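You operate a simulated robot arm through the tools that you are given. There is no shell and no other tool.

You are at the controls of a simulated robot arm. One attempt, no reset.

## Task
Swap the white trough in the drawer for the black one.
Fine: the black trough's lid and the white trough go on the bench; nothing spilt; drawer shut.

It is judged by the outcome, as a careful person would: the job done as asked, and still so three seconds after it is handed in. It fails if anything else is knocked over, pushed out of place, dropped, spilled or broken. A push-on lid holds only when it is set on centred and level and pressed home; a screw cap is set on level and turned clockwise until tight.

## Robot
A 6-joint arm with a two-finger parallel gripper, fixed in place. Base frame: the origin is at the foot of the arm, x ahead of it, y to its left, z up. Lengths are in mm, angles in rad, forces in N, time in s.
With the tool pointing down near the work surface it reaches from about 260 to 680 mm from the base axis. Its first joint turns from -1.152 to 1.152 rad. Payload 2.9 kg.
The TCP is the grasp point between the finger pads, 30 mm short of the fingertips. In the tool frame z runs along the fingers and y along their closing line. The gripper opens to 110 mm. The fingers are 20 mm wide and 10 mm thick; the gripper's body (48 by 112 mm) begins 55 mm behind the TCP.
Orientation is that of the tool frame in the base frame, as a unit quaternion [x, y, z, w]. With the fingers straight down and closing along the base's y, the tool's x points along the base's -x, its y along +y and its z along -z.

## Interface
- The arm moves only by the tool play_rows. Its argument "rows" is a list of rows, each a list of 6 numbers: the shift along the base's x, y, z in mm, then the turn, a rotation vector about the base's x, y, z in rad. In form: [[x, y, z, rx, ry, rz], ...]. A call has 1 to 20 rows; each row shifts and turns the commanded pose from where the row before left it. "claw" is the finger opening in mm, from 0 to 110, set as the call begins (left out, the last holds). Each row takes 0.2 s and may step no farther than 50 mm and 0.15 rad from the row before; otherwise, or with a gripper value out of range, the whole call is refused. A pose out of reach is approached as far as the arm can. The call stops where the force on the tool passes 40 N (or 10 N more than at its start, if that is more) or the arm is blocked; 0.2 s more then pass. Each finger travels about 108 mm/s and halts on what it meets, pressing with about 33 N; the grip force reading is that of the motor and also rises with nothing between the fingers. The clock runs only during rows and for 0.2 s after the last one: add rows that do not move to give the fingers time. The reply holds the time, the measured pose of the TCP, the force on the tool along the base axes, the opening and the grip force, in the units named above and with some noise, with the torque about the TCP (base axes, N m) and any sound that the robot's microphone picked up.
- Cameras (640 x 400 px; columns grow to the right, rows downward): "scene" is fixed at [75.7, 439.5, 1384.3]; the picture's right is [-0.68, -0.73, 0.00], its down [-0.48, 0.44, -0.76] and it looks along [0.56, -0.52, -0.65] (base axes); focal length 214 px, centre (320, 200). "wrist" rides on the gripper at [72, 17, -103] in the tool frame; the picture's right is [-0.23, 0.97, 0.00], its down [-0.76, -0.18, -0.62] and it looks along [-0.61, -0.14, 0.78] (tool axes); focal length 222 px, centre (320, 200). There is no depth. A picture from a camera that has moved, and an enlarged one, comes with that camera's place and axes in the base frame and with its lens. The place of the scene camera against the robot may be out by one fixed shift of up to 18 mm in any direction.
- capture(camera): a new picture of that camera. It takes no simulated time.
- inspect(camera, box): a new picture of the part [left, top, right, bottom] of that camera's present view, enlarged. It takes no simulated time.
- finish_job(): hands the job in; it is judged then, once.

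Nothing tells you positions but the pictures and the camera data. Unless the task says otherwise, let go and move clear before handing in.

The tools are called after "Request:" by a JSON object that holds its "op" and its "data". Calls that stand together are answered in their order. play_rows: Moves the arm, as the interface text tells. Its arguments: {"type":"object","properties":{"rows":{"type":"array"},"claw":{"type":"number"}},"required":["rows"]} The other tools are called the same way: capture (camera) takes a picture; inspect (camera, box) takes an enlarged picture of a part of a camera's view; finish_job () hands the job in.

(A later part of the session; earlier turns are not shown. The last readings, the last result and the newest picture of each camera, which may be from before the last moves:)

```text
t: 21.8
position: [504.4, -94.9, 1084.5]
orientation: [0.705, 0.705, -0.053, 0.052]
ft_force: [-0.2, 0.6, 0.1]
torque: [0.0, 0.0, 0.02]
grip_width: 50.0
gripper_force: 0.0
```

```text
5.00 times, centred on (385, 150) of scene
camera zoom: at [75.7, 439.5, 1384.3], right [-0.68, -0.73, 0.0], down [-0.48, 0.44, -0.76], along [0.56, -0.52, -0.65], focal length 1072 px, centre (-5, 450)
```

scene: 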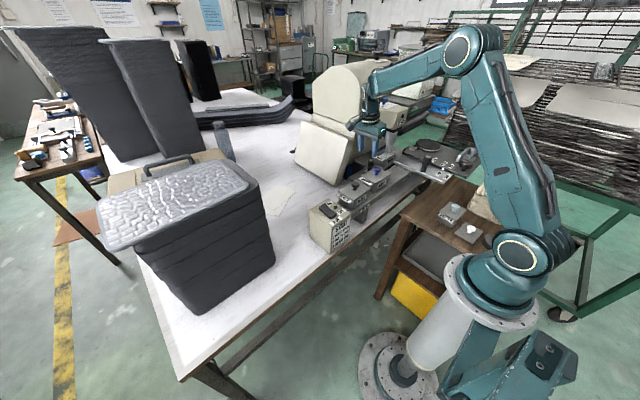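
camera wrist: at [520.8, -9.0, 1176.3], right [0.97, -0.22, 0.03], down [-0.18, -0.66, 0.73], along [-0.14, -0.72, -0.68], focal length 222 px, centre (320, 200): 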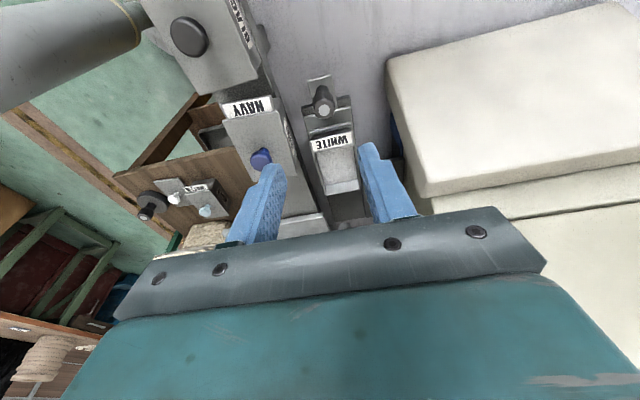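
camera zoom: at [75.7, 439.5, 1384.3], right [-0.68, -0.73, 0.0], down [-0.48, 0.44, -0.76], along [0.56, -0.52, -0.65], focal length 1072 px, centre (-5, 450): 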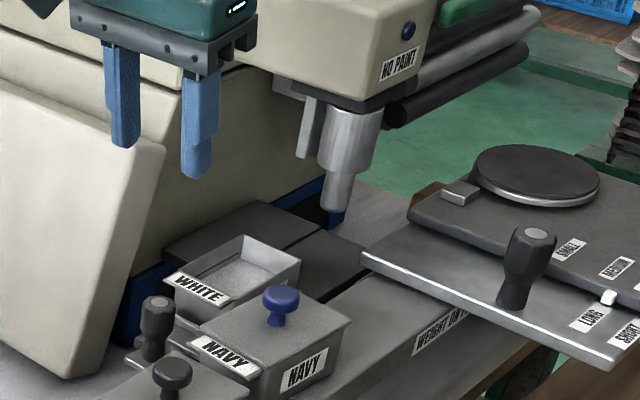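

The drawer is fully out with the white trough exposed. I'll measure it closely.

Request:
{"op": "inspect", "data": {"camera": "wrist", "box": [290, 70, 390, 220]}}

Request:
{"op": "inspect", "data": {"camera": "wrist", "box": [300, 120, 370, 200]}}

Request:
{"op": "inspect", "data": {"camera": "wrist", "box": [140, 0, 310, 110]}}

Request:
{"op": "inspect", "data": {"camera": "scene", "box": [355, 150, 405, 190]}}

```text
2.67 times, centred on (340, 145) of wrist
camera zoom: at [520.8, -9.0, 1176.3], right [0.97, -0.22, 0.03], down [-0.18, -0.66, 0.73], along [-0.14, -0.72, -0.68], focal length 592 px, centre (267, 347)
```

zoom: 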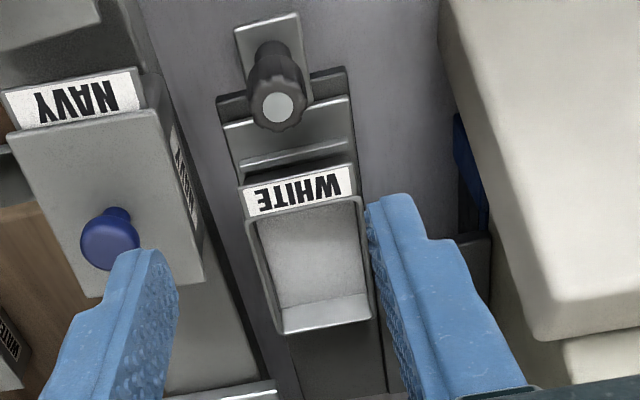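

```text
5.00 times, centred on (335, 160) of wrist
camera zoom: at [520.8, -9.0, 1176.3], right [0.97, -0.22, 0.03], down [-0.18, -0.66, 0.73], along [-0.14, -0.72, -0.68], focal length 1111 px, centre (245, 400)
```

zoom: 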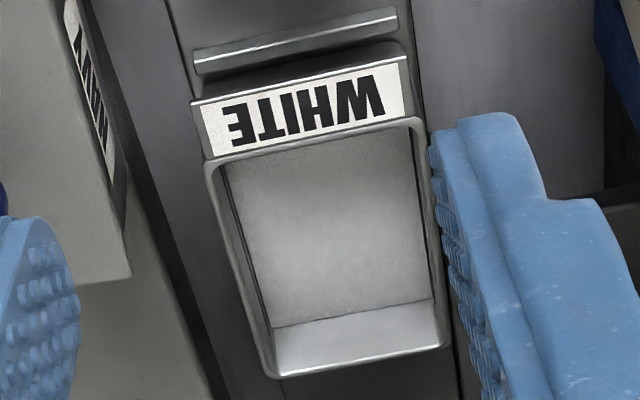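

```text
3.64 times, centred on (225, 55) of wrist
camera zoom: at [520.8, -9.0, 1176.3], right [0.97, -0.22, 0.03], down [-0.18, -0.66, 0.73], along [-0.14, -0.72, -0.68], focal length 808 px, centre (666, 727)
```

zoom: 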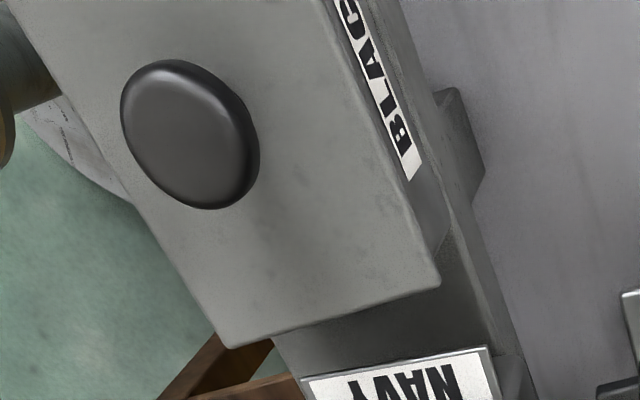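

```text
10.00 times, centred on (380, 170) of scene
camera zoom: at [75.7, 439.5, 1384.3], right [-0.68, -0.73, 0.0], down [-0.48, 0.44, -0.76], along [0.56, -0.52, -0.65], focal length 2145 px, centre (-280, 500)
```

zoom: 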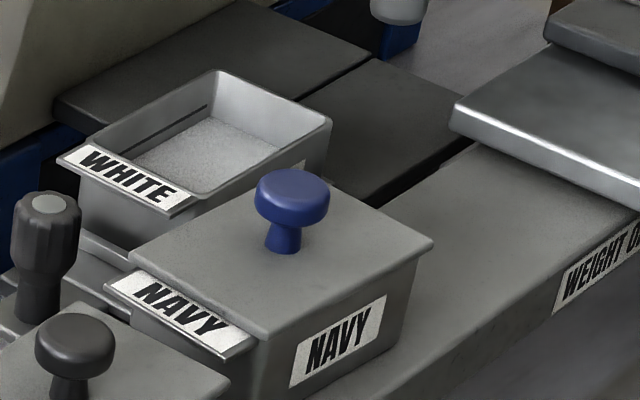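

The white trough's rim spans x 479–538 and y -182 to -268, centre (508.7, -225.4), with the rim at z about 923. I'll bring the tool back to vertical, open to 84 mm so the fingers clear the rail, and come in above it.

Request:
{"op": "play_rows", "data": {"rows": [[1, -20, 0, 0.05, 0, 0], [1, -35, 0, 0.05, 0, 0], [1, -35, 0, 0.05, 0, 0], [0.5, -30, -25, 0, 0, 0], [0.3, -10, -30, 0, 0, 0], [0, 0, -20, 0, 0, 0], [0, 0, 0, 0, 0, 0]], "claw": 84}}

Request:
{"op": "inspect", "data": {"camera": "wrist", "box": [180, 60, 460, 230]}}

Request:
{"op": "inspect", "data": {"camera": "scene", "box": [335, 90, 435, 190]}}

```text
t: 23.4
position: [509.7, -225.8, 1011.5]
orientation: [0.707, 0.707, 0.0, 0.0]
ft_force: [0.1, -0.3, 0.7]
torque: [0.02, 0.0, 0.0]
grip_width: 83.9
gripper_force: 0.1
```

```text
2.29 times, centred on (320, 145) of wrist
camera zoom: at [528.2, -155.0, 1114.9], right [0.97, -0.23, 0.0], down [-0.18, -0.76, 0.62], along [-0.14, -0.61, -0.78], focal length 508 px, centre (320, 326)
```

zoom: 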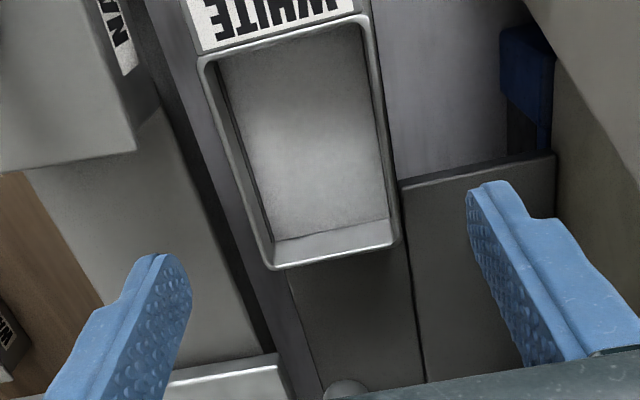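

```text
4.00 times, centred on (385, 140) of scene
camera zoom: at [75.7, 439.5, 1384.3], right [-0.68, -0.73, 0.0], down [-0.48, 0.44, -0.76], along [0.56, -0.52, -0.65], focal length 858 px, centre (60, 440)
```

zoom: 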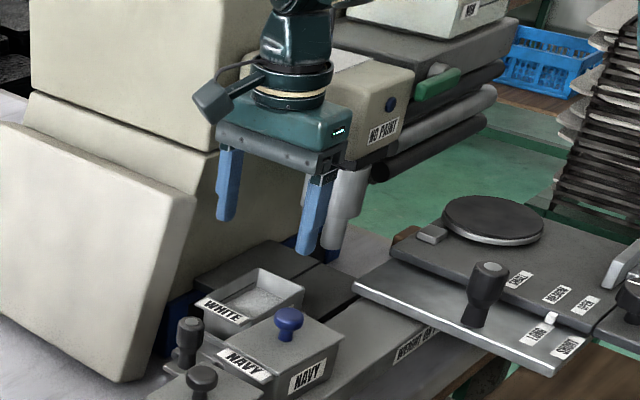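

Measured again from this view, the trough's centre is (508.6, -226), so I'm well lined up. I'll lower to just above the tray and look again.

Request:
{"op": "play_rows", "data": {"rows": [[-0.5, 0, -30, 0, 0, 0], [0, 0, -30, 0, 0, 0], [0, 0, -20, 0, 0, 0], [0, 0, -10, 0, 0, 0], [0, 0, 0, 0, 0, 0]]}}

Request:
{"op": "inspect", "data": {"camera": "wrist", "box": [180, 20, 460, 230]}}

Request:
{"op": "inspect", "data": {"camera": "scene", "box": [345, 110, 415, 190]}}

```text
t: 24.6
position: [510.7, -227.2, 921.7]
orientation: [0.707, 0.707, 0.0, 0.0]
ft_force: [0.1, -0.6, 0.4]
torque: [0.03, 0.03, 0.01]
grip_width: 84.1
gripper_force: 0.0
```

```text
1.90 times, centred on (320, 125) of wrist
camera zoom: at [528.2, -154.7, 1024.4], right [0.97, -0.23, 0.0], down [-0.18, -0.76, 0.62], along [-0.14, -0.61, -0.78], focal length 423 px, centre (320, 343)
```

zoom: 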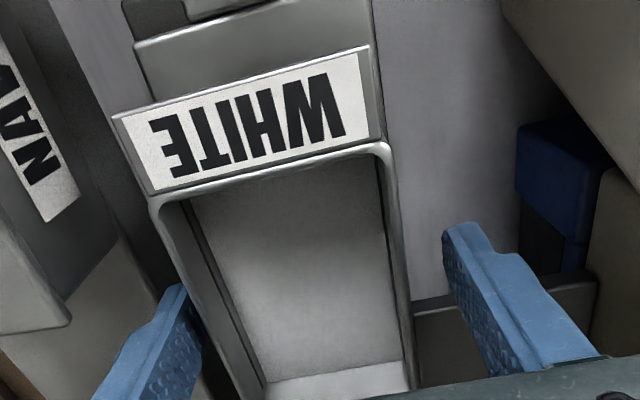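

```text
5.00 times, centred on (380, 150) of scene
camera zoom: at [75.7, 439.5, 1384.3], right [-0.68, -0.73, 0.0], down [-0.48, 0.44, -0.76], along [0.56, -0.52, -0.65], focal length 1072 px, centre (20, 450)
```

zoom: 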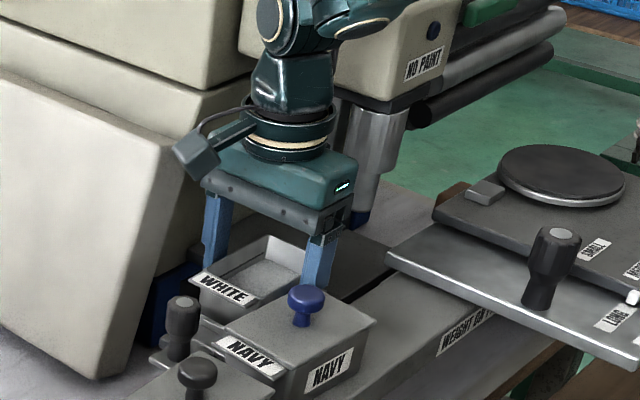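

The fingers sit either side of the trough with room. I'll close in two stages to avoid a jolt.

Request:
{"op": "play_rows", "data": {"rows": [[-0.3, 0, -1.5, 0, 0, 0], [0, 0, 0, 0, 0, 0]], "claw": 65}}

Request:
{"op": "inspect", "data": {"camera": "wrist", "box": [180, 60, 460, 230]}}

Request:
{"op": "play_rows", "data": {"rows": [[0, 0, 0, 0, 0, 0], [0, 0, 0, 0, 0, 0], [0, 0, 0, 0, 0, 0]], "claw": 48}}

Request:
{"op": "inspect", "data": {"camera": "wrist", "box": [180, 60, 460, 230]}}

```text
t: 25.2
position: [510.5, -225.2, 919.9]
orientation: [0.707, 0.707, 0.0, 0.0]
ft_force: [0.0, 0.1, 0.5]
torque: [-0.01, 0.01, 0.0]
grip_width: 64.8
gripper_force: 0.0
```

```text
2.29 times, centred on (320, 145) of wrist
camera zoom: at [528.0, -154.3, 1023.0], right [0.97, -0.23, 0.0], down [-0.18, -0.76, 0.62], along [-0.14, -0.61, -0.78], focal length 508 px, centre (320, 326)
```

zoom: 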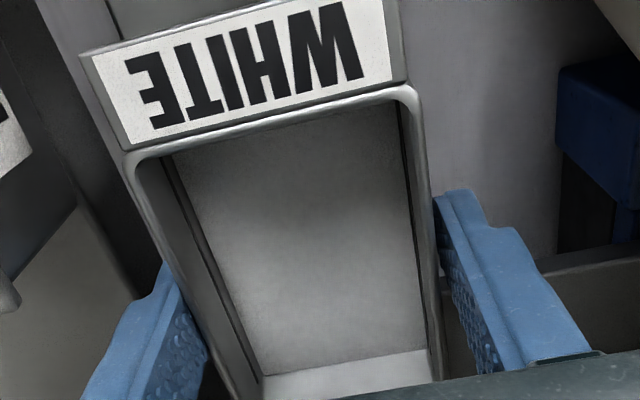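

```text
t: 26.0
position: [510.5, -226.0, 919.1]
orientation: [0.707, 0.707, 0.0, 0.0]
ft_force: [0.5, -0.6, 0.9]
torque: [0.07, 0.0, -0.03]
grip_width: 61.8
gripper_force: 33.2
```

```text
2.29 times, centred on (320, 145) of wrist
camera zoom: at [528.1, -154.3, 1023.0], right [0.97, -0.23, 0.0], down [-0.18, -0.76, 0.62], along [-0.14, -0.61, -0.78], focal length 508 px, centre (320, 326)
```

zoom: 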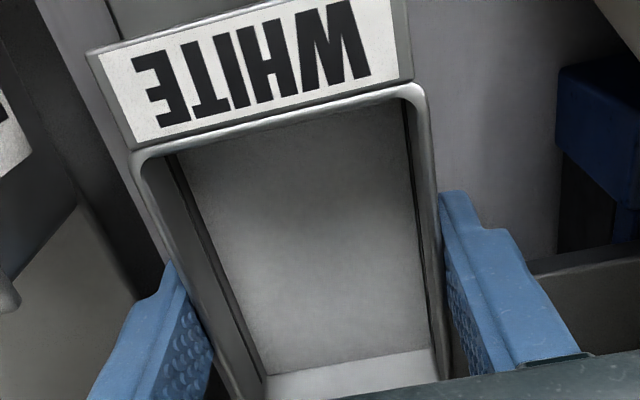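

The trough is gripped at its rim (61.8 mm). I'll lift slowly and check that it stays level.

Request:
{"op": "play_rows", "data": {"rows": [[0, 0, 1, 0, 0, 0], [0, 0, 2, 0, 0, 0], [0, 0, 3, 0, 0, 0], [0, 0, 3, 0, 0, 0], [0, 0, 3, 0, 0, 0], [0, 0, 2, 0, 0, 0], [0, 0, 1, 0, 0, 0], [0, 0, 0, 0, 0, 0]]}}

Request:
{"op": "inspect", "data": {"camera": "wrist", "box": [180, 60, 460, 230]}}

Request:
{"op": "inspect", "data": {"camera": "scene", "box": [345, 110, 415, 190]}}

```text
t: 27.8
position: [509.6, -226.6, 934.7]
orientation: [0.708, 0.707, 0.001, 0.0]
ft_force: [0.1, 0.8, -3.3]
torque: [-0.03, 0.02, 0.0]
grip_width: 61.7
gripper_force: 33.4
```

```text
2.29 times, centred on (320, 145) of wrist
camera zoom: at [527.9, -153.9, 1037.8], right [0.97, -0.23, 0.0], down [-0.18, -0.76, 0.62], along [-0.14, -0.61, -0.78], focal length 508 px, centre (320, 326)
```

zoom: 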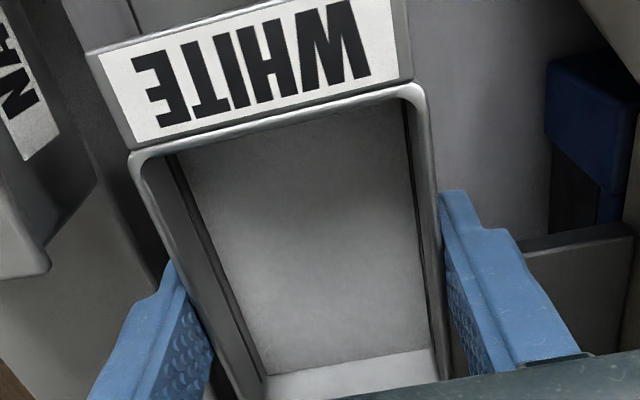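

```text
5.00 times, centred on (380, 150) of scene
camera zoom: at [75.7, 439.5, 1384.3], right [-0.68, -0.73, 0.0], down [-0.48, 0.44, -0.76], along [0.56, -0.52, -0.65], focal length 1072 px, centre (20, 450)
```

zoom: 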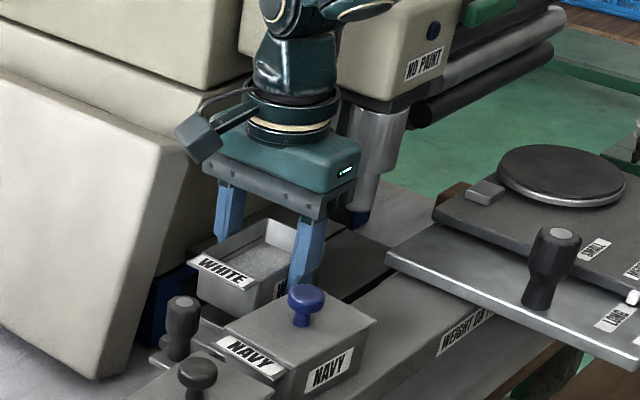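

It hangs level, with a weight of about 3.3 N. I'll lift it clear of the drawer knob and carry it gently toward the free bench area at about (575, 110).

Request:
{"op": "play_rows", "data": {"rows": [[0, 0, 2, 0, 0, 0], [0, 0, 4, 0, 0, 0], [0, 0, 6, 0, 0, 0], [0, 0, 8, 0, 0, 0], [0, 0, 10, 0, 0, 0], [0, 1, 10, 0, 0, 0], [0, 2, 10, 0, 0, 0], [0, 4, 8, 0, 0, 0], [0, 6, 6, 0, 0, 0], [0, 8, 4, 0, 0, 0], [1, 9, 2, 0, 0, 0], [2, 10, 0, 0, 0, 0], [3, 11, 0, 0, 0, 0], [3, 12, 0, 0, 0, 0], [3, 12, 0, 0, 0, 0], [3, 12, 0, 0, 0, 0], [3, 12, 0, 0, 0, 0], [3, 12, 0, 0, 0, 0], [3, 12, 0, 0, 0, 0], [3, 12, 0, 0, 0, 0]]}}

Request:
{"op": "play_rows", "data": {"rows": [[3, 12, 0, 0, 0, 0], [3, 12, 0, 0, 0, 0], [3, 12, 0, 0, 0, 0], [3, 12, 0, 0, 0, 0], [3, 12, 0, 0, 0, 0], [3, 12, 0, 0, 0, 0], [3, 12, 0, 0, 0, 0], [3, 12, 0, 0, 0, 0], [3, 12, 0, 0, 0, 0], [3, 12, 0, 0, 0, 0], [3, 12, 0, 0, 0, 0], [3, 12, 0, 0, 0, 0], [2, 12, 0, 0, 0, 0], [1, 12, 0, 0, 0, 0], [0, 10, 0, 0, 0, 0], [0, 8, 0, 0, 0, 0], [0, 6, 0, 0, 0, 0], [0, 4, 0, 0, 0, 0], [0, 2, 0, 0, 0, 0], [0, 0, 0, 0, 0, 0]]}}

Request:
{"op": "capture", "data": {"camera": "scene"}}

Request:
{"op": "capture", "data": {"camera": "wrist"}}

```text
t: 32.0
position: [536.8, -91.6, 1004.7]
orientation: [0.707, 0.707, 0.0, 0.0]
ft_force: [1.1, 0.2, -3.2]
torque: [-0.04, -0.03, 0.02]
grip_width: 61.9
gripper_force: 33.2
```

```text
t: 36.2
position: [576.9, 107.1, 1003.7]
orientation: [0.707, 0.707, 0.0, 0.0]
ft_force: [0.2, 0.3, -2.7]
torque: [0.01, 0.03, 0.01]
grip_width: 61.7
gripper_force: 33.1
```

```text
taken
```

scene: 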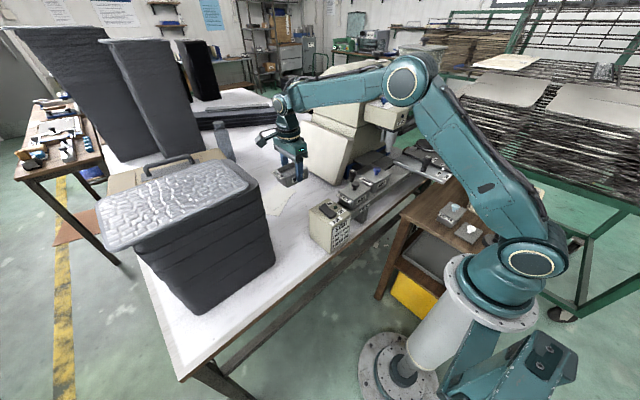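

```text
taken
camera wrist: at [593.7, 178.7, 1107.4], right [0.97, -0.23, 0.0], down [-0.18, -0.76, 0.62], along [-0.14, -0.61, -0.78], focal length 222 px, centre (320, 200)
```

wrist: 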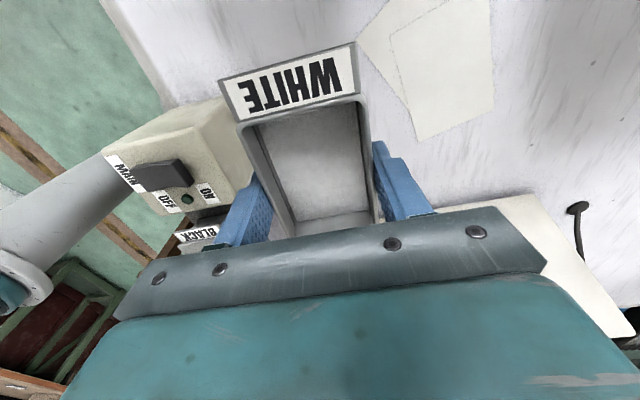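

The trough is held level over free bench, and there are papers on the +x side. I'll shift 22 mm toward -x to stay clear of them, then lower it.

Request:
{"op": "play_rows", "data": {"rows": [[-2, 0, 0, 0, 0, 0], [-4, 0, -2, 0, 0, 0], [-5, 0, -4, 0, 0, 0], [-5, 0, -6, 0, 0, 0], [-4, 0, -8, 0, 0, 0], [-2, 0, -10, 0, 0, 0], [0, 0, -12, 0, 0, 0], [0, 0, -12, 0, 0, 0], [0, 0, -12, 0, 0, 0], [0, 0, -12, 0, 0, 0], [0, 0, -12, 0, 0, 0], [0, 0, -10, 0, 0, 0], [0, 0, -8, 0, 0, 0], [0, 0, -6, 0, 0, 0], [0, 0, -4, 0, 0, 0], [0, 0, -3, 0, 0, 0], [0, 0, -2, 0, 0, 0], [0, 0, 0, 0, 0, 0]]}}

Request:
{"op": "inspect", "data": {"camera": "scene", "box": [230, 110, 370, 240]}}

Request:
{"op": "capture", "data": {"camera": "wrist"}}

```text
t: 40.0
position: [553.6, 107.9, 880.8]
orientation: [0.707, 0.707, 0.0, 0.001]
ft_force: [-0.4, 0.4, -3.1]
torque: [-0.01, 0.01, -0.02]
grip_width: 61.6
gripper_force: 32.8
```

```text
3.08 times, centred on (300, 175) of scene
camera zoom: at [75.7, 439.5, 1384.3], right [-0.68, -0.73, 0.0], down [-0.48, 0.44, -0.76], along [0.56, -0.52, -0.65], focal length 660 px, centre (382, 277)
```

zoom: 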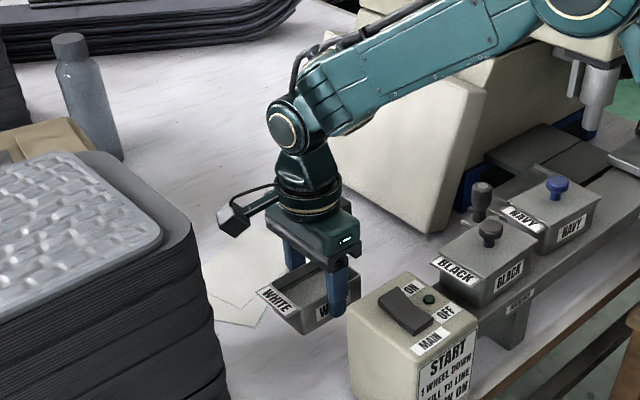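

```text
taken
camera wrist: at [572.0, 178.8, 984.7], right [0.97, -0.23, 0.0], down [-0.18, -0.76, 0.62], along [-0.14, -0.61, -0.78], focal length 222 px, centre (320, 200)
```

wrist: 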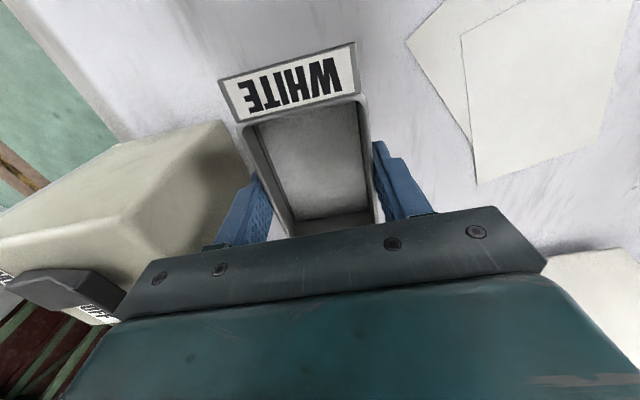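

It's still level and clear of the START box and the papers. The bench is about 40 mm below, so I'll lower in small steps and watch the force.

Request:
{"op": "play_rows", "data": {"rows": [[0, 0, -3, 0, 0, 0], [0, 0, -5, 0, 0, 0], [0, 0, -5, 0, 0, 0], [0, 0, -4, 0, 0, 0], [0, 0, -3, 0, 0, 0], [0, 0, -2, 0, 0, 0], [0, 0, -2, 0, 0, 0], [0, 0, -1, 0, 0, 0], [0, 0, -1, 0, 0, 0]]}}

Request:
{"op": "play_rows", "data": {"rows": [[0, 0, -1, 0, 0, 0], [0, 0, -1, 0, 0, 0], [0, 0, -1, 0, 0, 0]]}}

Request:
{"op": "inspect", "data": {"camera": "scene", "box": [260, 150, 350, 220]}}

```text
t: 42.0
position: [552.9, 107.7, 855.6]
orientation: [0.707, 0.708, 0.0, -0.001]
ft_force: [1.2, -0.2, -2.9]
torque: [-0.01, -0.01, 0.01]
grip_width: 61.7
gripper_force: 33.1
```

```text
t: 42.8
position: [554.5, 107.1, 852.5]
orientation: [0.707, 0.707, 0.0, 0.001]
ft_force: [-0.1, 0.7, -3.7]
torque: [-0.02, -0.01, 0.0]
grip_width: 61.8
gripper_force: 33.3
```

```text
5.71 times, centred on (305, 185) of scene
camera zoom: at [75.7, 439.5, 1384.3], right [-0.68, -0.73, 0.0], down [-0.48, 0.44, -0.76], along [0.56, -0.52, -0.65], focal length 1226 px, centre (406, 286)
```

zoom: 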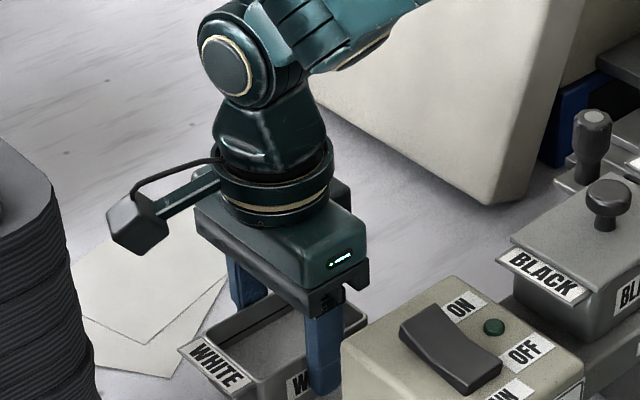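

No contact yet, so I'll continue in small steps.

Request:
{"op": "play_rows", "data": {"rows": [[0, 0, -1, 0, 0, 0], [0, 0, -1, 0, 0, 0], [0, 0, -1, 0, 0, 0]]}}

Request:
{"op": "play_rows", "data": {"rows": [[0, 0, -1, 0, 0, 0], [0, 0, -1, 0, 0, 0]]}}

Request:
{"op": "play_rows", "data": {"rows": [[0, 0, -1, 0, 0, 0], [0, 0, -0.5, 0, 0, 0]]}}

```text
t: 43.6
position: [553.9, 107.4, 848.1]
orientation: [0.707, 0.707, 0.0, 0.0]
ft_force: [-0.2, -0.9, -2.1]
torque: [-0.01, 0.0, 0.05]
grip_width: 61.9
gripper_force: 32.7
```

```text
t: 44.2
position: [554.3, 107.8, 846.7]
orientation: [0.708, 0.707, 0.0, -0.001]
ft_force: [-1.1, -0.3, -2.8]
torque: [-0.01, 0.01, -0.01]
grip_width: 61.7
gripper_force: 33.2
```

```text
t: 44.8
position: [554.6, 107.6, 845.9]
orientation: [0.707, 0.707, 0.0, 0.0]
ft_force: [-0.6, 0.1, -3.2]
torque: [0.0, 0.0, 0.01]
grip_width: 61.7
gripper_force: 33.6
```

Request:
{"op": "play_rows", "data": {"rows": [[0, 0, -1, 0, 0, 0], [0, 0, -0.5, 0, 0, 0]]}}

Request:
{"op": "play_rows", "data": {"rows": [[0, 0, -1, 0, 0, 0], [0, 0, -0.5, 0, 0, 0]]}}

Request:
{"op": "play_rows", "data": {"rows": [[0, 0, -1, 0, 0, 0], [0, 0, -0.5, 0, 0, 0]]}}

Request:
{"op": "inspect", "data": {"camera": "scene", "box": [270, 165, 340, 215]}}

```text
t: 45.4
position: [554.2, 108.4, 844.2]
orientation: [0.707, 0.707, 0.0, 0.0]
ft_force: [0.6, 0.2, -2.5]
torque: [0.0, 0.02, -0.02]
grip_width: 61.9
gripper_force: 32.6
```

```text
t: 46.0
position: [554.9, 106.7, 842.1]
orientation: [0.707, 0.707, 0.0, 0.001]
ft_force: [0.2, -0.6, -2.1]
torque: [-0.02, 0.01, 0.02]
grip_width: 61.9
gripper_force: 32.4
```

```text
t: 46.6
position: [553.6, 106.3, 840.3]
orientation: [0.707, 0.707, 0.0, 0.0]
ft_force: [0.0, 0.7, -3.3]
torque: [-0.01, -0.02, -0.03]
grip_width: 61.8
gripper_force: 33.4
```

```text
8.00 times, centred on (305, 190) of scene
camera zoom: at [75.7, 439.5, 1384.3], right [-0.68, -0.73, 0.0], down [-0.48, 0.44, -0.76], along [0.56, -0.52, -0.65], focal length 1716 px, centre (440, 280)
```

zoom: 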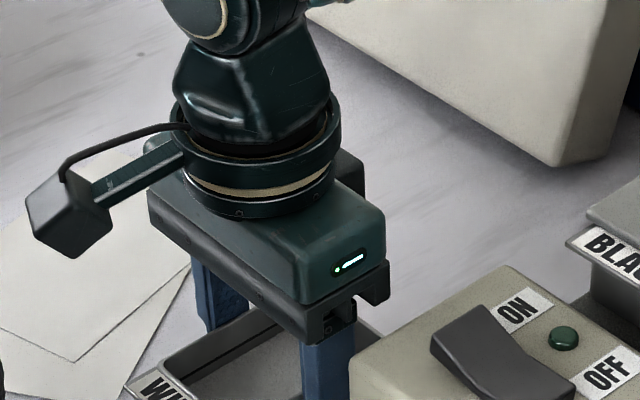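

Request:
{"op": "inspect", "data": {"camera": "scene", "box": [270, 175, 340, 235]}}

Request:
{"op": "play_rows", "data": {"rows": [[0, 0, -1, 0, 0, 0], [0, 0, -0.5, 0, 0, 0]]}}

Request:
{"op": "play_rows", "data": {"rows": [[0, 0, -1, 0, 0, 0], [0, 0, -0.5, 0, 0, 0]]}}

Request:
{"op": "play_rows", "data": {"rows": [[0, 0, -1, 0, 0, 0], [0, 0, -0.5, 0, 0, 0]]}}

```text
6.67 times, centred on (305, 205) of scene
camera zoom: at [75.7, 439.5, 1384.3], right [-0.68, -0.73, 0.0], down [-0.48, 0.44, -0.76], along [0.56, -0.52, -0.65], focal length 1430 px, centre (420, 167)
```

zoom: 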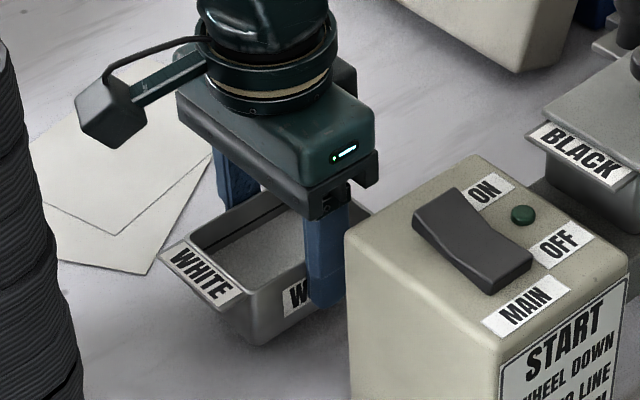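

```text
t: 47.2
position: [554.6, 106.4, 839.7]
orientation: [0.707, 0.707, 0.0, 0.0]
ft_force: [-0.3, 0.1, -2.3]
torque: [0.01, -0.02, 0.02]
grip_width: 62.0
gripper_force: 32.8
```

```text
t: 47.8
position: [554.2, 107.0, 838.1]
orientation: [0.708, 0.707, 0.0, 0.0]
ft_force: [0.9, 0.0, -2.4]
torque: [-0.01, 0.01, -0.02]
grip_width: 61.8
gripper_force: 32.7
```

```text
t: 48.4
position: [553.2, 107.9, 837.6]
orientation: [0.707, 0.707, 0.0, 0.0]
ft_force: [0.7, 0.7, -2.3]
torque: [-0.02, 0.02, -0.02]
grip_width: 61.5
gripper_force: 33.0
```

Request:
{"op": "play_rows", "data": {"rows": [[0, 0, -1, 0, 0, 0], [0, 0, -0.5, 0, 0, 0]]}}

Request:
{"op": "play_rows", "data": {"rows": [[0, 0, -1, 0, 0, 0], [0, 0, -0.5, 0, 0, 0]]}}

Request:
{"op": "play_rows", "data": {"rows": [[0, 0, -1, 0, 0, 0], [0, 0, -0.5, 0, 0, 0]]}}

Request:
{"op": "inspect", "data": {"camera": "scene", "box": [270, 175, 340, 235]}}

```text
t: 49.0
position: [554.9, 106.7, 834.9]
orientation: [0.707, 0.707, 0.0, 0.0]
ft_force: [0.4, -0.2, -2.6]
torque: [-0.04, -0.02, -0.01]
grip_width: 61.9
gripper_force: 32.4
```

```text
t: 49.6
position: [554.4, 107.2, 834.2]
orientation: [0.707, 0.708, 0.0, 0.0]
ft_force: [-0.1, 1.3, -3.6]
torque: [-0.03, 0.01, 0.0]
grip_width: 61.9
gripper_force: 33.0
```

```text
t: 50.2
position: [555.3, 107.2, 832.6]
orientation: [0.708, 0.707, 0.0, -0.001]
ft_force: [-0.4, -1.0, -2.5]
torque: [-0.05, -0.01, 0.01]
grip_width: 61.9
gripper_force: 32.7
```

```text
6.67 times, centred on (305, 205) of scene
camera zoom: at [75.7, 439.5, 1384.3], right [-0.68, -0.73, 0.0], down [-0.48, 0.44, -0.76], along [0.56, -0.52, -0.65], focal length 1430 px, centre (420, 167)
```

zoom: 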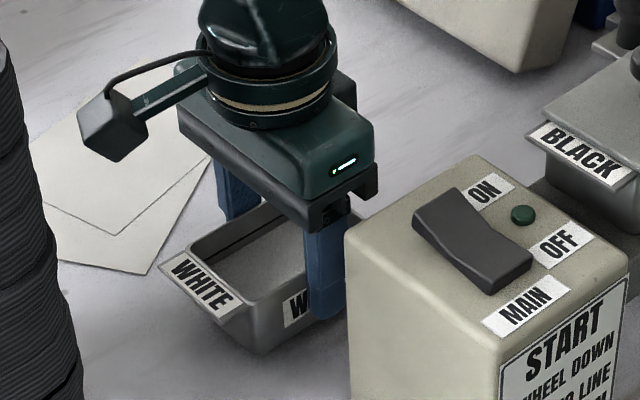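

Request:
{"op": "play_rows", "data": {"rows": [[0, 0, -1, 0, 0, 0], [0, 0, -0.5, 0, 0, 0]]}}

Request:
{"op": "play_rows", "data": {"rows": [[0, 0, -1, 0, 0, 0], [0, 0, -0.5, 0, 0, 0]]}}

Request:
{"op": "play_rows", "data": {"rows": [[0, 0, -1, 0, 0, 0], [0, 0, -0.5, 0, 0, 0]]}}

Request:
{"op": "play_rows", "data": {"rows": [[0, 0, -1, 0, 0, 0], [0, 0, -0.5, 0, 0, 0]]}}

Request:
{"op": "inspect", "data": {"camera": "scene", "box": [270, 175, 340, 235]}}

```text
t: 50.8
position: [554.5, 107.0, 831.2]
orientation: [0.707, 0.707, 0.0, 0.0]
ft_force: [-0.9, -1.1, -2.4]
torque: [0.0, -0.02, -0.01]
grip_width: 61.8
gripper_force: 33.7
```

```text
t: 51.4
position: [554.7, 107.5, 831.1]
orientation: [0.707, 0.707, -0.001, 0.0]
ft_force: [0.3, -0.1, -3.7]
torque: [0.01, -0.02, 0.0]
grip_width: 61.7
gripper_force: 32.8
```

```text
t: 52.0
position: [554.0, 106.7, 826.9]
orientation: [0.707, 0.707, 0.0, 0.0]
ft_force: [0.0, -0.4, -4.2]
torque: [0.01, -0.03, 0.0]
grip_width: 61.9
gripper_force: 32.9
```

```text
t: 52.6
position: [553.4, 107.8, 825.6]
orientation: [0.707, 0.707, 0.0, 0.0]
ft_force: [-0.3, -0.3, -2.1]
torque: [0.02, 0.01, 0.01]
grip_width: 61.7
gripper_force: 32.9
```

```text
6.67 times, centred on (305, 205) of scene
camera zoom: at [75.7, 439.5, 1384.3], right [-0.68, -0.73, 0.0], down [-0.48, 0.44, -0.76], along [0.56, -0.52, -0.65], focal length 1430 px, centre (420, 167)
```

zoom: 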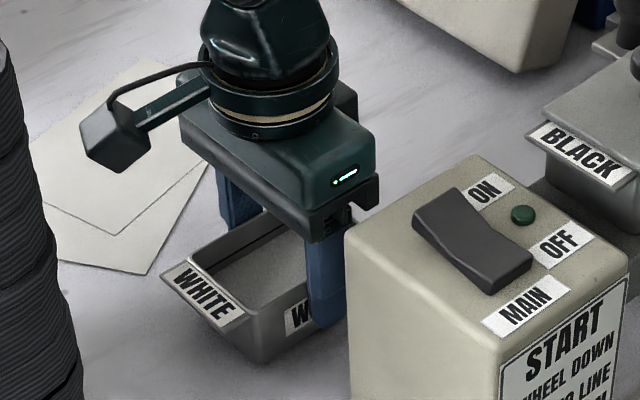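

Request:
{"op": "inspect", "data": {"camera": "wrist", "box": [180, 20, 460, 230]}}

Request:
{"op": "play_rows", "data": {"rows": [[0, 0, -1, 0, 0, 0]]}}

Request:
{"op": "play_rows", "data": {"rows": [[0, 0, -1, 0, 0, 0]]}}

Request:
{"op": "inspect", "data": {"camera": "wrist", "box": [180, 20, 460, 230]}}

```text
1.90 times, centred on (320, 125) of wrist
camera zoom: at [571.8, 179.1, 929.7], right [0.97, -0.23, 0.0], down [-0.18, -0.76, 0.62], along [-0.14, -0.61, -0.78], focal length 423 px, centre (320, 343)
```

zoom: 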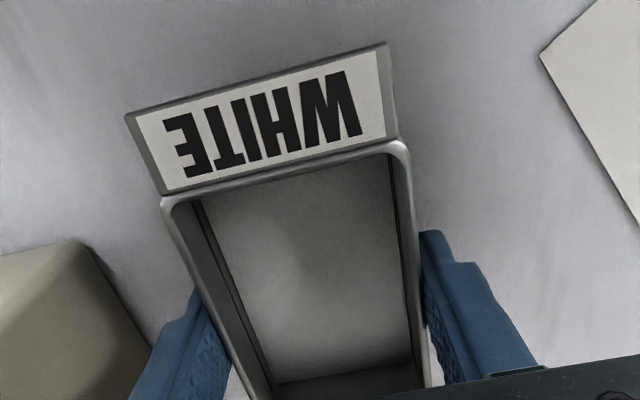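

```text
t: 53.0
position: [554.8, 107.3, 825.6]
orientation: [0.707, 0.707, 0.0, 0.0]
ft_force: [-0.3, 0.2, -2.9]
torque: [0.03, 0.0, 0.01]
grip_width: 61.7
gripper_force: 32.5
```

```text
t: 53.4
position: [554.0, 107.4, 823.7]
orientation: [0.707, 0.707, 0.0, 0.0]
ft_force: [0.9, 0.5, -3.2]
torque: [0.0, 0.01, -0.01]
grip_width: 61.8
gripper_force: 32.8
```

```text
1.90 times, centred on (320, 125) of wrist
camera zoom: at [572.8, 179.2, 927.3], right [0.97, -0.23, 0.0], down [-0.18, -0.76, 0.62], along [-0.14, -0.61, -0.78], focal length 423 px, centre (320, 343)
```

zoom: 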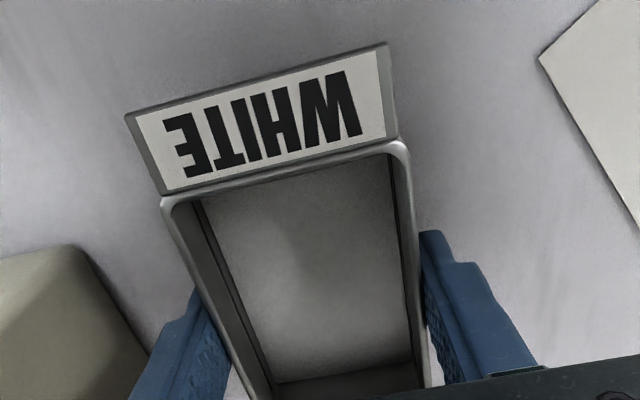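

Still no contact and the trough stays level in the grip. The bench is evidently lower than I estimated, so I'll carry on down in small steps.

Request:
{"op": "play_rows", "data": {"rows": [[0, 0, -1, 0, 0, 0], [0, 0, -1, 0, 0, 0]]}}

Request:
{"op": "play_rows", "data": {"rows": [[0, 0, -1, 0, 0, 0], [0, 0, -1, 0, 0, 0]]}}

Request:
{"op": "play_rows", "data": {"rows": [[0, 0, -1, 0, 0, 0], [0, 0, -1, 0, 0, 0]]}}

Request:
{"op": "inspect", "data": {"camera": "scene", "box": [270, 175, 340, 235]}}

```text
t: 54.0
position: [555.3, 107.2, 821.9]
orientation: [0.707, 0.707, 0.0, 0.001]
ft_force: [-0.1, -0.2, -2.1]
torque: [0.01, -0.01, -0.02]
grip_width: 61.7
gripper_force: 32.5
```

```text
t: 54.6
position: [552.8, 108.2, 820.9]
orientation: [0.707, 0.707, -0.001, 0.0]
ft_force: [-0.7, -0.5, -2.8]
torque: [-0.08, 0.01, 0.01]
grip_width: 61.6
gripper_force: 33.2
```

```text
t: 55.2
position: [554.7, 107.7, 821.3]
orientation: [0.707, 0.707, 0.001, 0.0]
ft_force: [-5.5, 0.5, 12.7]
torque: [-0.04, 0.58, -0.05]
grip_width: 61.6
gripper_force: 33.0
```

```text
6.67 times, centred on (305, 205) of scene
camera zoom: at [75.4, 439.5, 1384.3], right [-0.68, -0.73, 0.0], down [-0.48, 0.44, -0.76], along [0.56, -0.52, -0.65], focal length 1430 px, centre (420, 167)
```

zoom: 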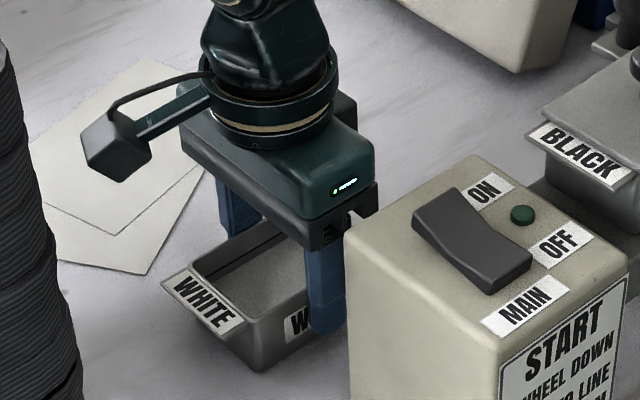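

There is contact now at TCP z about 821, with 15 N slightly toward the -x edge. I'll check how it's resting.

Request:
{"op": "inspect", "data": {"camera": "wrist", "box": [180, 20, 460, 230]}}

Request:
{"op": "play_rows", "data": {"rows": [[0, 0, 0, 0, 0, 0]]}}

Request:
{"op": "inspect", "data": {"camera": "scene", "box": [285, 195, 330, 235]}}

```text
1.90 times, centred on (320, 125) of wrist
camera zoom: at [572.1, 179.2, 923.6], right [0.97, -0.23, 0.0], down [-0.18, -0.76, 0.62], along [-0.14, -0.61, -0.78], focal length 423 px, centre (320, 343)
```

zoom: 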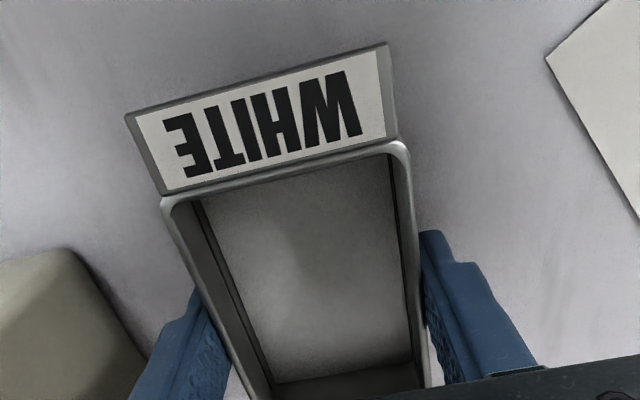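

```text
t: 55.6
position: [554.6, 107.5, 819.9]
orientation: [0.707, 0.707, 0.0, 0.0]
ft_force: [-7.3, -0.3, 21.3]
torque: [-0.06, 0.47, -0.01]
grip_width: 61.5
gripper_force: 33.3
```

```text
10.00 times, centred on (308, 215) of scene
camera zoom: at [75.2, 439.5, 1384.3], right [-0.68, -0.73, 0.0], down [-0.48, 0.44, -0.76], along [0.56, -0.52, -0.65], focal length 2145 px, centre (445, 50)
```

zoom: 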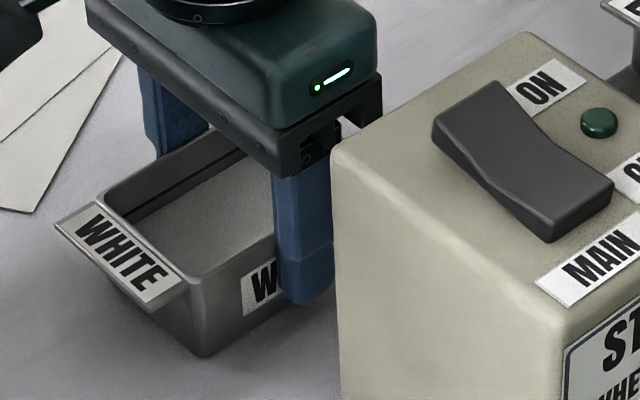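

The trough sits flat on the bench. I'll ease the load by a millimetre, open, and rise.

Request:
{"op": "play_rows", "data": {"rows": [[0, 0, 1.2, 0, 0, 0], [0, 0, 0, 0, 0, 0]]}}

Request:
{"op": "play_rows", "data": {"rows": [[0, 0, 0, 0, 0, 0], [0, 0, 0, 0, 0, 0], [0, 0, 0, 0, 0, 0]], "claw": 80}}

Request:
{"op": "inspect", "data": {"camera": "wrist", "box": [180, 20, 460, 230]}}

```text
t: 56.2
position: [555.3, 106.8, 820.5]
orientation: [0.707, 0.707, 0.0, 0.0]
ft_force: [-6.7, 0.2, 18.0]
torque: [0.11, 0.1, 0.03]
grip_width: 61.9
gripper_force: 32.8
```

```text
t: 57.0
position: [555.5, 107.8, 819.4]
orientation: [0.707, 0.707, 0.001, -0.001]
ft_force: [-0.4, -0.2, -1.0]
torque: [-0.02, -0.04, 0.02]
grip_width: 80.1
gripper_force: 0.1
```

```text
1.90 times, centred on (320, 125) of wrist
camera zoom: at [572.7, 179.1, 922.7], right [0.97, -0.23, 0.0], down [-0.18, -0.76, 0.62], along [-0.14, -0.61, -0.78], focal length 423 px, centre (320, 343)
```

zoom: 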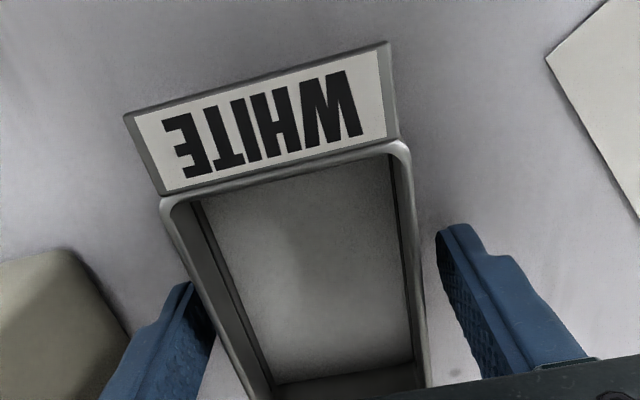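

The white trough is standing on the bench, released. I'll rise straight up and go look at the black trough's lid from above.

Request:
{"op": "play_rows", "data": {"rows": [[0, 0, 5, 0, 0, 0], [0, 0, 15, 0, 0, 0], [0, 0, 30, 0, 0, 0], [0, 0, 40, 0, 0, 0], [0, 0, 40, 0, 0, 0], [0, 0, 40, 0, 0, 0], [0, 0, 40, 0, 0, 0], [-20, -20, 30, 0, 0, 0], [-35, -30, 0, 0, 0, 0], [-35, -30, 0, 0, 0, 0], [-35, -25, 0, 0, 0, 0], [-18, -12, 0, 0, 0, 0], [0, 0, 0, 0, 0, 0]], "claw": 50}}

Request:
{"op": "capture", "data": {"camera": "wrist"}}

Request:
{"op": "inspect", "data": {"camera": "wrist", "box": [220, 60, 430, 210]}}

Request:
{"op": "capture", "data": {"camera": "scene"}}

```text
t: 59.8
position: [411.0, -10.3, 1059.9]
orientation: [0.707, 0.708, 0.0, 0.0]
ft_force: [-0.6, 0.2, -2.3]
torque: [0.01, 0.02, 0.01]
grip_width: 61.8
gripper_force: 33.1
```

```text
taken
camera wrist: at [428.9, 61.4, 1163.5], right [0.97, -0.23, 0.0], down [-0.18, -0.76, 0.62], along [-0.14, -0.61, -0.78], focal length 222 px, centre (320, 200)
```

wrist: 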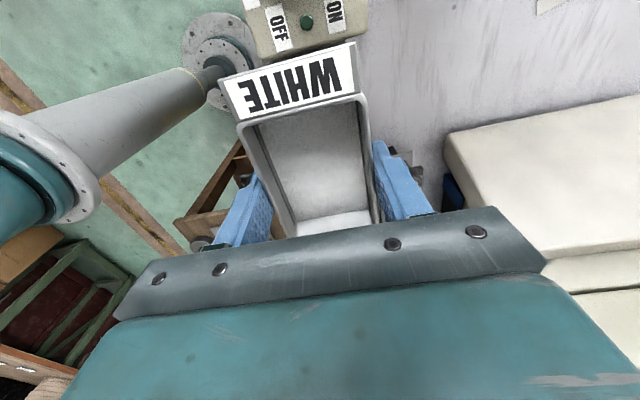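

```text
2.67 times, centred on (325, 135) of wrist
camera zoom: at [428.9, 61.4, 1163.5], right [0.97, -0.23, 0.0], down [-0.18, -0.76, 0.62], along [-0.14, -0.61, -0.78], focal length 592 px, centre (307, 373)
```

zoom: 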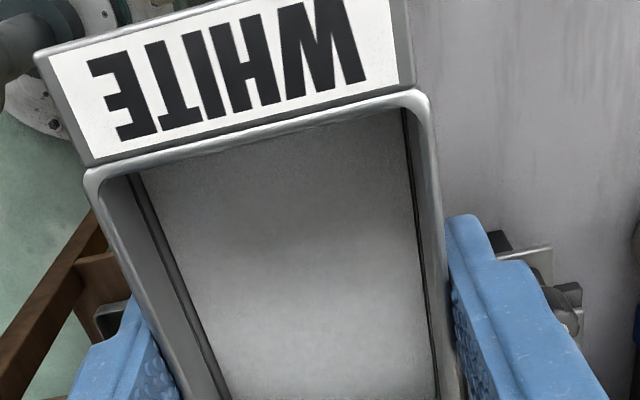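

```text
taken
```

scene: 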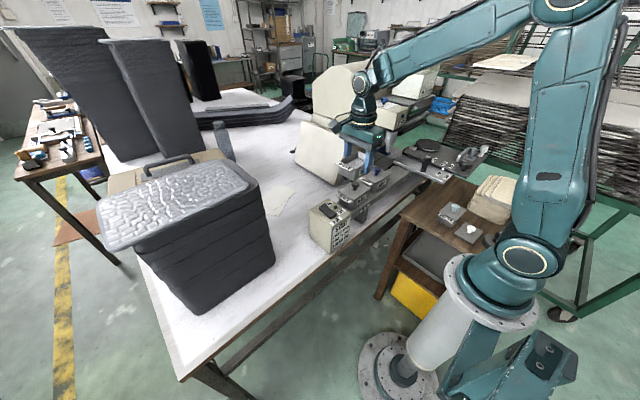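

That was my mistake: I gave the narrower claw value in the same call as the lift, so the fingers closed on the white trough again and carried it along. It's still held level and its contents look unchanged. I'll check for spills before taking it back slowly.

Request:
{"op": "inspect", "data": {"camera": "scene", "box": [260, 140, 400, 240]}}

Request:
{"op": "inspect", "data": {"camera": "scene", "box": [335, 140, 395, 185]}}

Request:
{"op": "inspect", "data": {"camera": "wrist", "box": [200, 30, 420, 240]}}

```text
4.00 times, centred on (330, 190) of scene
camera zoom: at [75.7, 439.5, 1384.3], right [-0.68, -0.73, 0.0], down [-0.48, 0.44, -0.76], along [0.56, -0.52, -0.65], focal length 858 px, centre (280, 240)
```

zoom: 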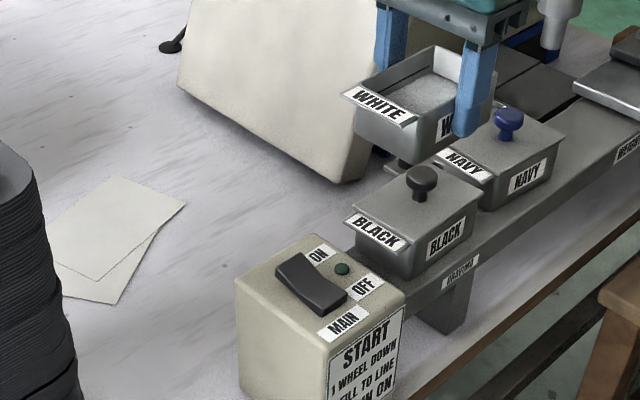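

```text
8.89 times, centred on (365, 162) of scene
camera zoom: at [75.7, 439.5, 1384.3], right [-0.68, -0.73, 0.0], down [-0.48, 0.44, -0.76], along [0.56, -0.52, -0.65], focal length 1906 px, centre (-80, 533)
```

zoom: 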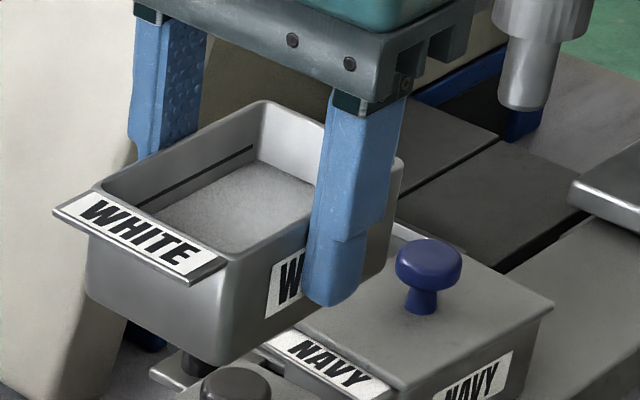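

```text
1.90 times, centred on (310, 135) of wrist
camera zoom: at [428.9, 61.4, 1163.5], right [0.97, -0.23, 0.0], down [-0.18, -0.76, 0.62], along [-0.14, -0.61, -0.78], focal length 423 px, centre (339, 324)
```

zoom: 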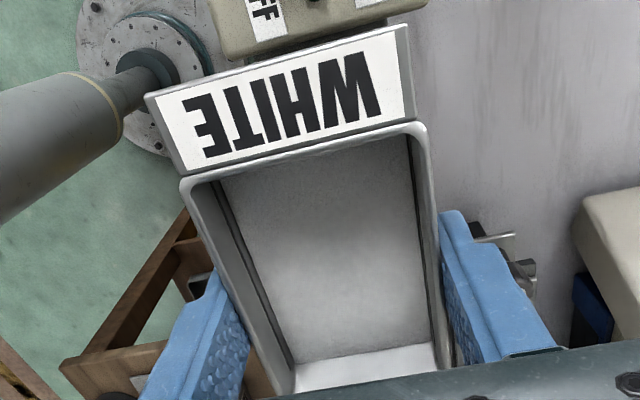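

No spill is visible: the paint is well below the rim and the surroundings are clean. I'll carry it back slowly to the same spot. From now on, claw changes get their own call.

Request:
{"op": "play_rows", "data": {"rows": [[2, 1.6, 0, 0, 0, 0], [4, 3.2, 0, 0, 0, 0], [6, 4.9, 0, 0, 0, 0], [8, 6.5, 0, 0, 0, 0], [9, 7.3, 0, 0, 0, 0], [10, 8.1, 0, 0, 0, 0], [10, 8.1, 0, 0, 0, 0], [10, 8.1, 0, 0, 0, 0], [10, 8.1, 0, 0, 0, 0], [10, 8.1, 0, 0, 0, 0], [10, 8.1, 0, 0, 0, 0], [10, 8.1, 0, 0, 0, 0], [10, 8.1, 0, 0, 0, 0], [9, 7.3, 0, 0, 0, 0], [8, 6.5, 0, 0, 0, 0], [7, 5.7, 0, 0, 0, 0], [5, 4.1, 0, 0, 0, 0], [3, 2.4, 0, 0, 0, 0], [2, 1.7, 0, 0, 0, 0], [0, 0, 0, 0, 0, 0]]}}

Request:
{"op": "inspect", "data": {"camera": "scene", "box": [240, 120, 380, 240]}}

```text
t: 64.0
position: [554.7, 106.8, 1058.8]
orientation: [0.707, 0.707, 0.0, 0.001]
ft_force: [-0.4, 0.1, -3.4]
torque: [0.0, -0.03, -0.01]
grip_width: 61.8
gripper_force: 33.2
```

```text
3.33 times, centred on (310, 180) of scene
camera zoom: at [75.7, 439.5, 1384.3], right [-0.68, -0.73, 0.0], down [-0.48, 0.44, -0.76], along [0.56, -0.52, -0.65], focal length 715 px, centre (353, 267)
```

zoom: 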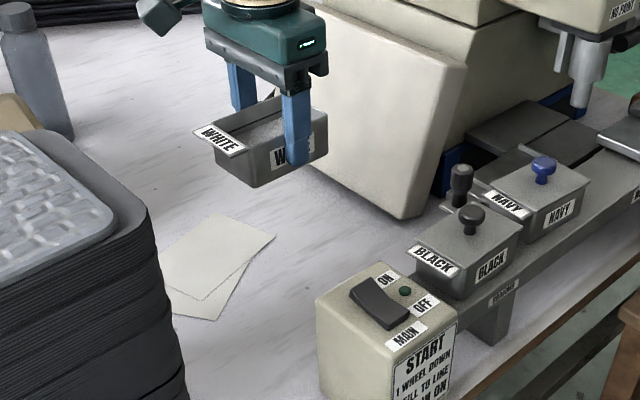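

The bench is clean below. Lowering it with gentle ramps.

Request:
{"op": "play_rows", "data": {"rows": [[0, 0, -3, 0, 0, 0], [0, 0, -6, 0, 0, 0], [0, 0, -9, 0, 0, 0], [0, 0, -12, 0, 0, 0], [0, 0, -14, 0, 0, 0], [0, 0, -14, 0, 0, 0], [0, 0, -14, 0, 0, 0], [0, 0, -14, 0, 0, 0], [0, 0, -14, 0, 0, 0], [0, 0, -14, 0, 0, 0], [0, 0, -14, 0, 0, 0], [0, 0, -14, 0, 0, 0], [0, 0, -14, 0, 0, 0], [0, 0, -14, 0, 0, 0], [0, 0, -14, 0, 0, 0], [0, 0, -12, 0, 0, 0], [0, 0, -9, 0, 0, 0], [0, 0, -6, 0, 0, 0], [0, 0, -4, 0, 0, 0], [0, 0, -2, 0, 0, 0]]}}

Request:
{"op": "play_rows", "data": {"rows": [[0, 0, -2, 0, 0, 0], [0, 0, -2, 0, 0, 0], [0, 0, -2, 0, 0, 0], [0, 0, -1, 0, 0, 0], [0, 0, -1, 0, 0, 0], [0, 0, 0, 0, 0, 0]]}}

```text
t: 68.2
position: [554.1, 106.4, 843.0]
orientation: [0.707, 0.707, -0.001, 0.0]
ft_force: [-0.1, 0.0, -2.8]
torque: [-0.01, -0.04, 0.03]
grip_width: 61.7
gripper_force: 33.0
```

```text
t: 69.6
position: [554.8, 106.5, 834.7]
orientation: [0.707, 0.707, 0.0, 0.0]
ft_force: [-0.5, -0.1, -3.7]
torque: [-0.02, 0.02, -0.01]
grip_width: 61.9
gripper_force: 33.0
```

Request:
{"op": "play_rows", "data": {"rows": [[0, 0, -2, 0, 0, 0], [0, 0, -2, 0, 0, 0], [0, 0, -2, 0, 0, 0], [0, 0, -1, 0, 0, 0], [0, 0, -1, 0, 0, 0], [0, 0, 0, 0, 0, 0]]}}

Request:
{"op": "play_rows", "data": {"rows": [[0, 0, -1, 0, 0, 0], [0, 0, -1, 0, 0, 0]]}}

Request:
{"op": "play_rows", "data": {"rows": [[0, 0, -1, 0, 0, 0], [0, 0, -1, 0, 0, 0]]}}

```text
t: 71.0
position: [553.4, 106.1, 825.6]
orientation: [0.708, 0.707, 0.0, 0.0]
ft_force: [-0.1, -0.1, -2.6]
torque: [-0.01, 0.02, -0.03]
grip_width: 61.7
gripper_force: 32.7
```

```text
t: 71.6
position: [554.4, 105.9, 822.8]
orientation: [0.707, 0.708, 0.001, -0.001]
ft_force: [0.9, -0.6, -3.7]
torque: [0.03, -0.01, 0.05]
grip_width: 61.8
gripper_force: 32.8
```

```text
t: 72.2
position: [553.8, 105.7, 821.5]
orientation: [0.707, 0.707, 0.0, 0.0]
ft_force: [-0.7, 0.4, -2.0]
torque: [-0.02, 0.01, -0.04]
grip_width: 61.9
gripper_force: 33.4
```

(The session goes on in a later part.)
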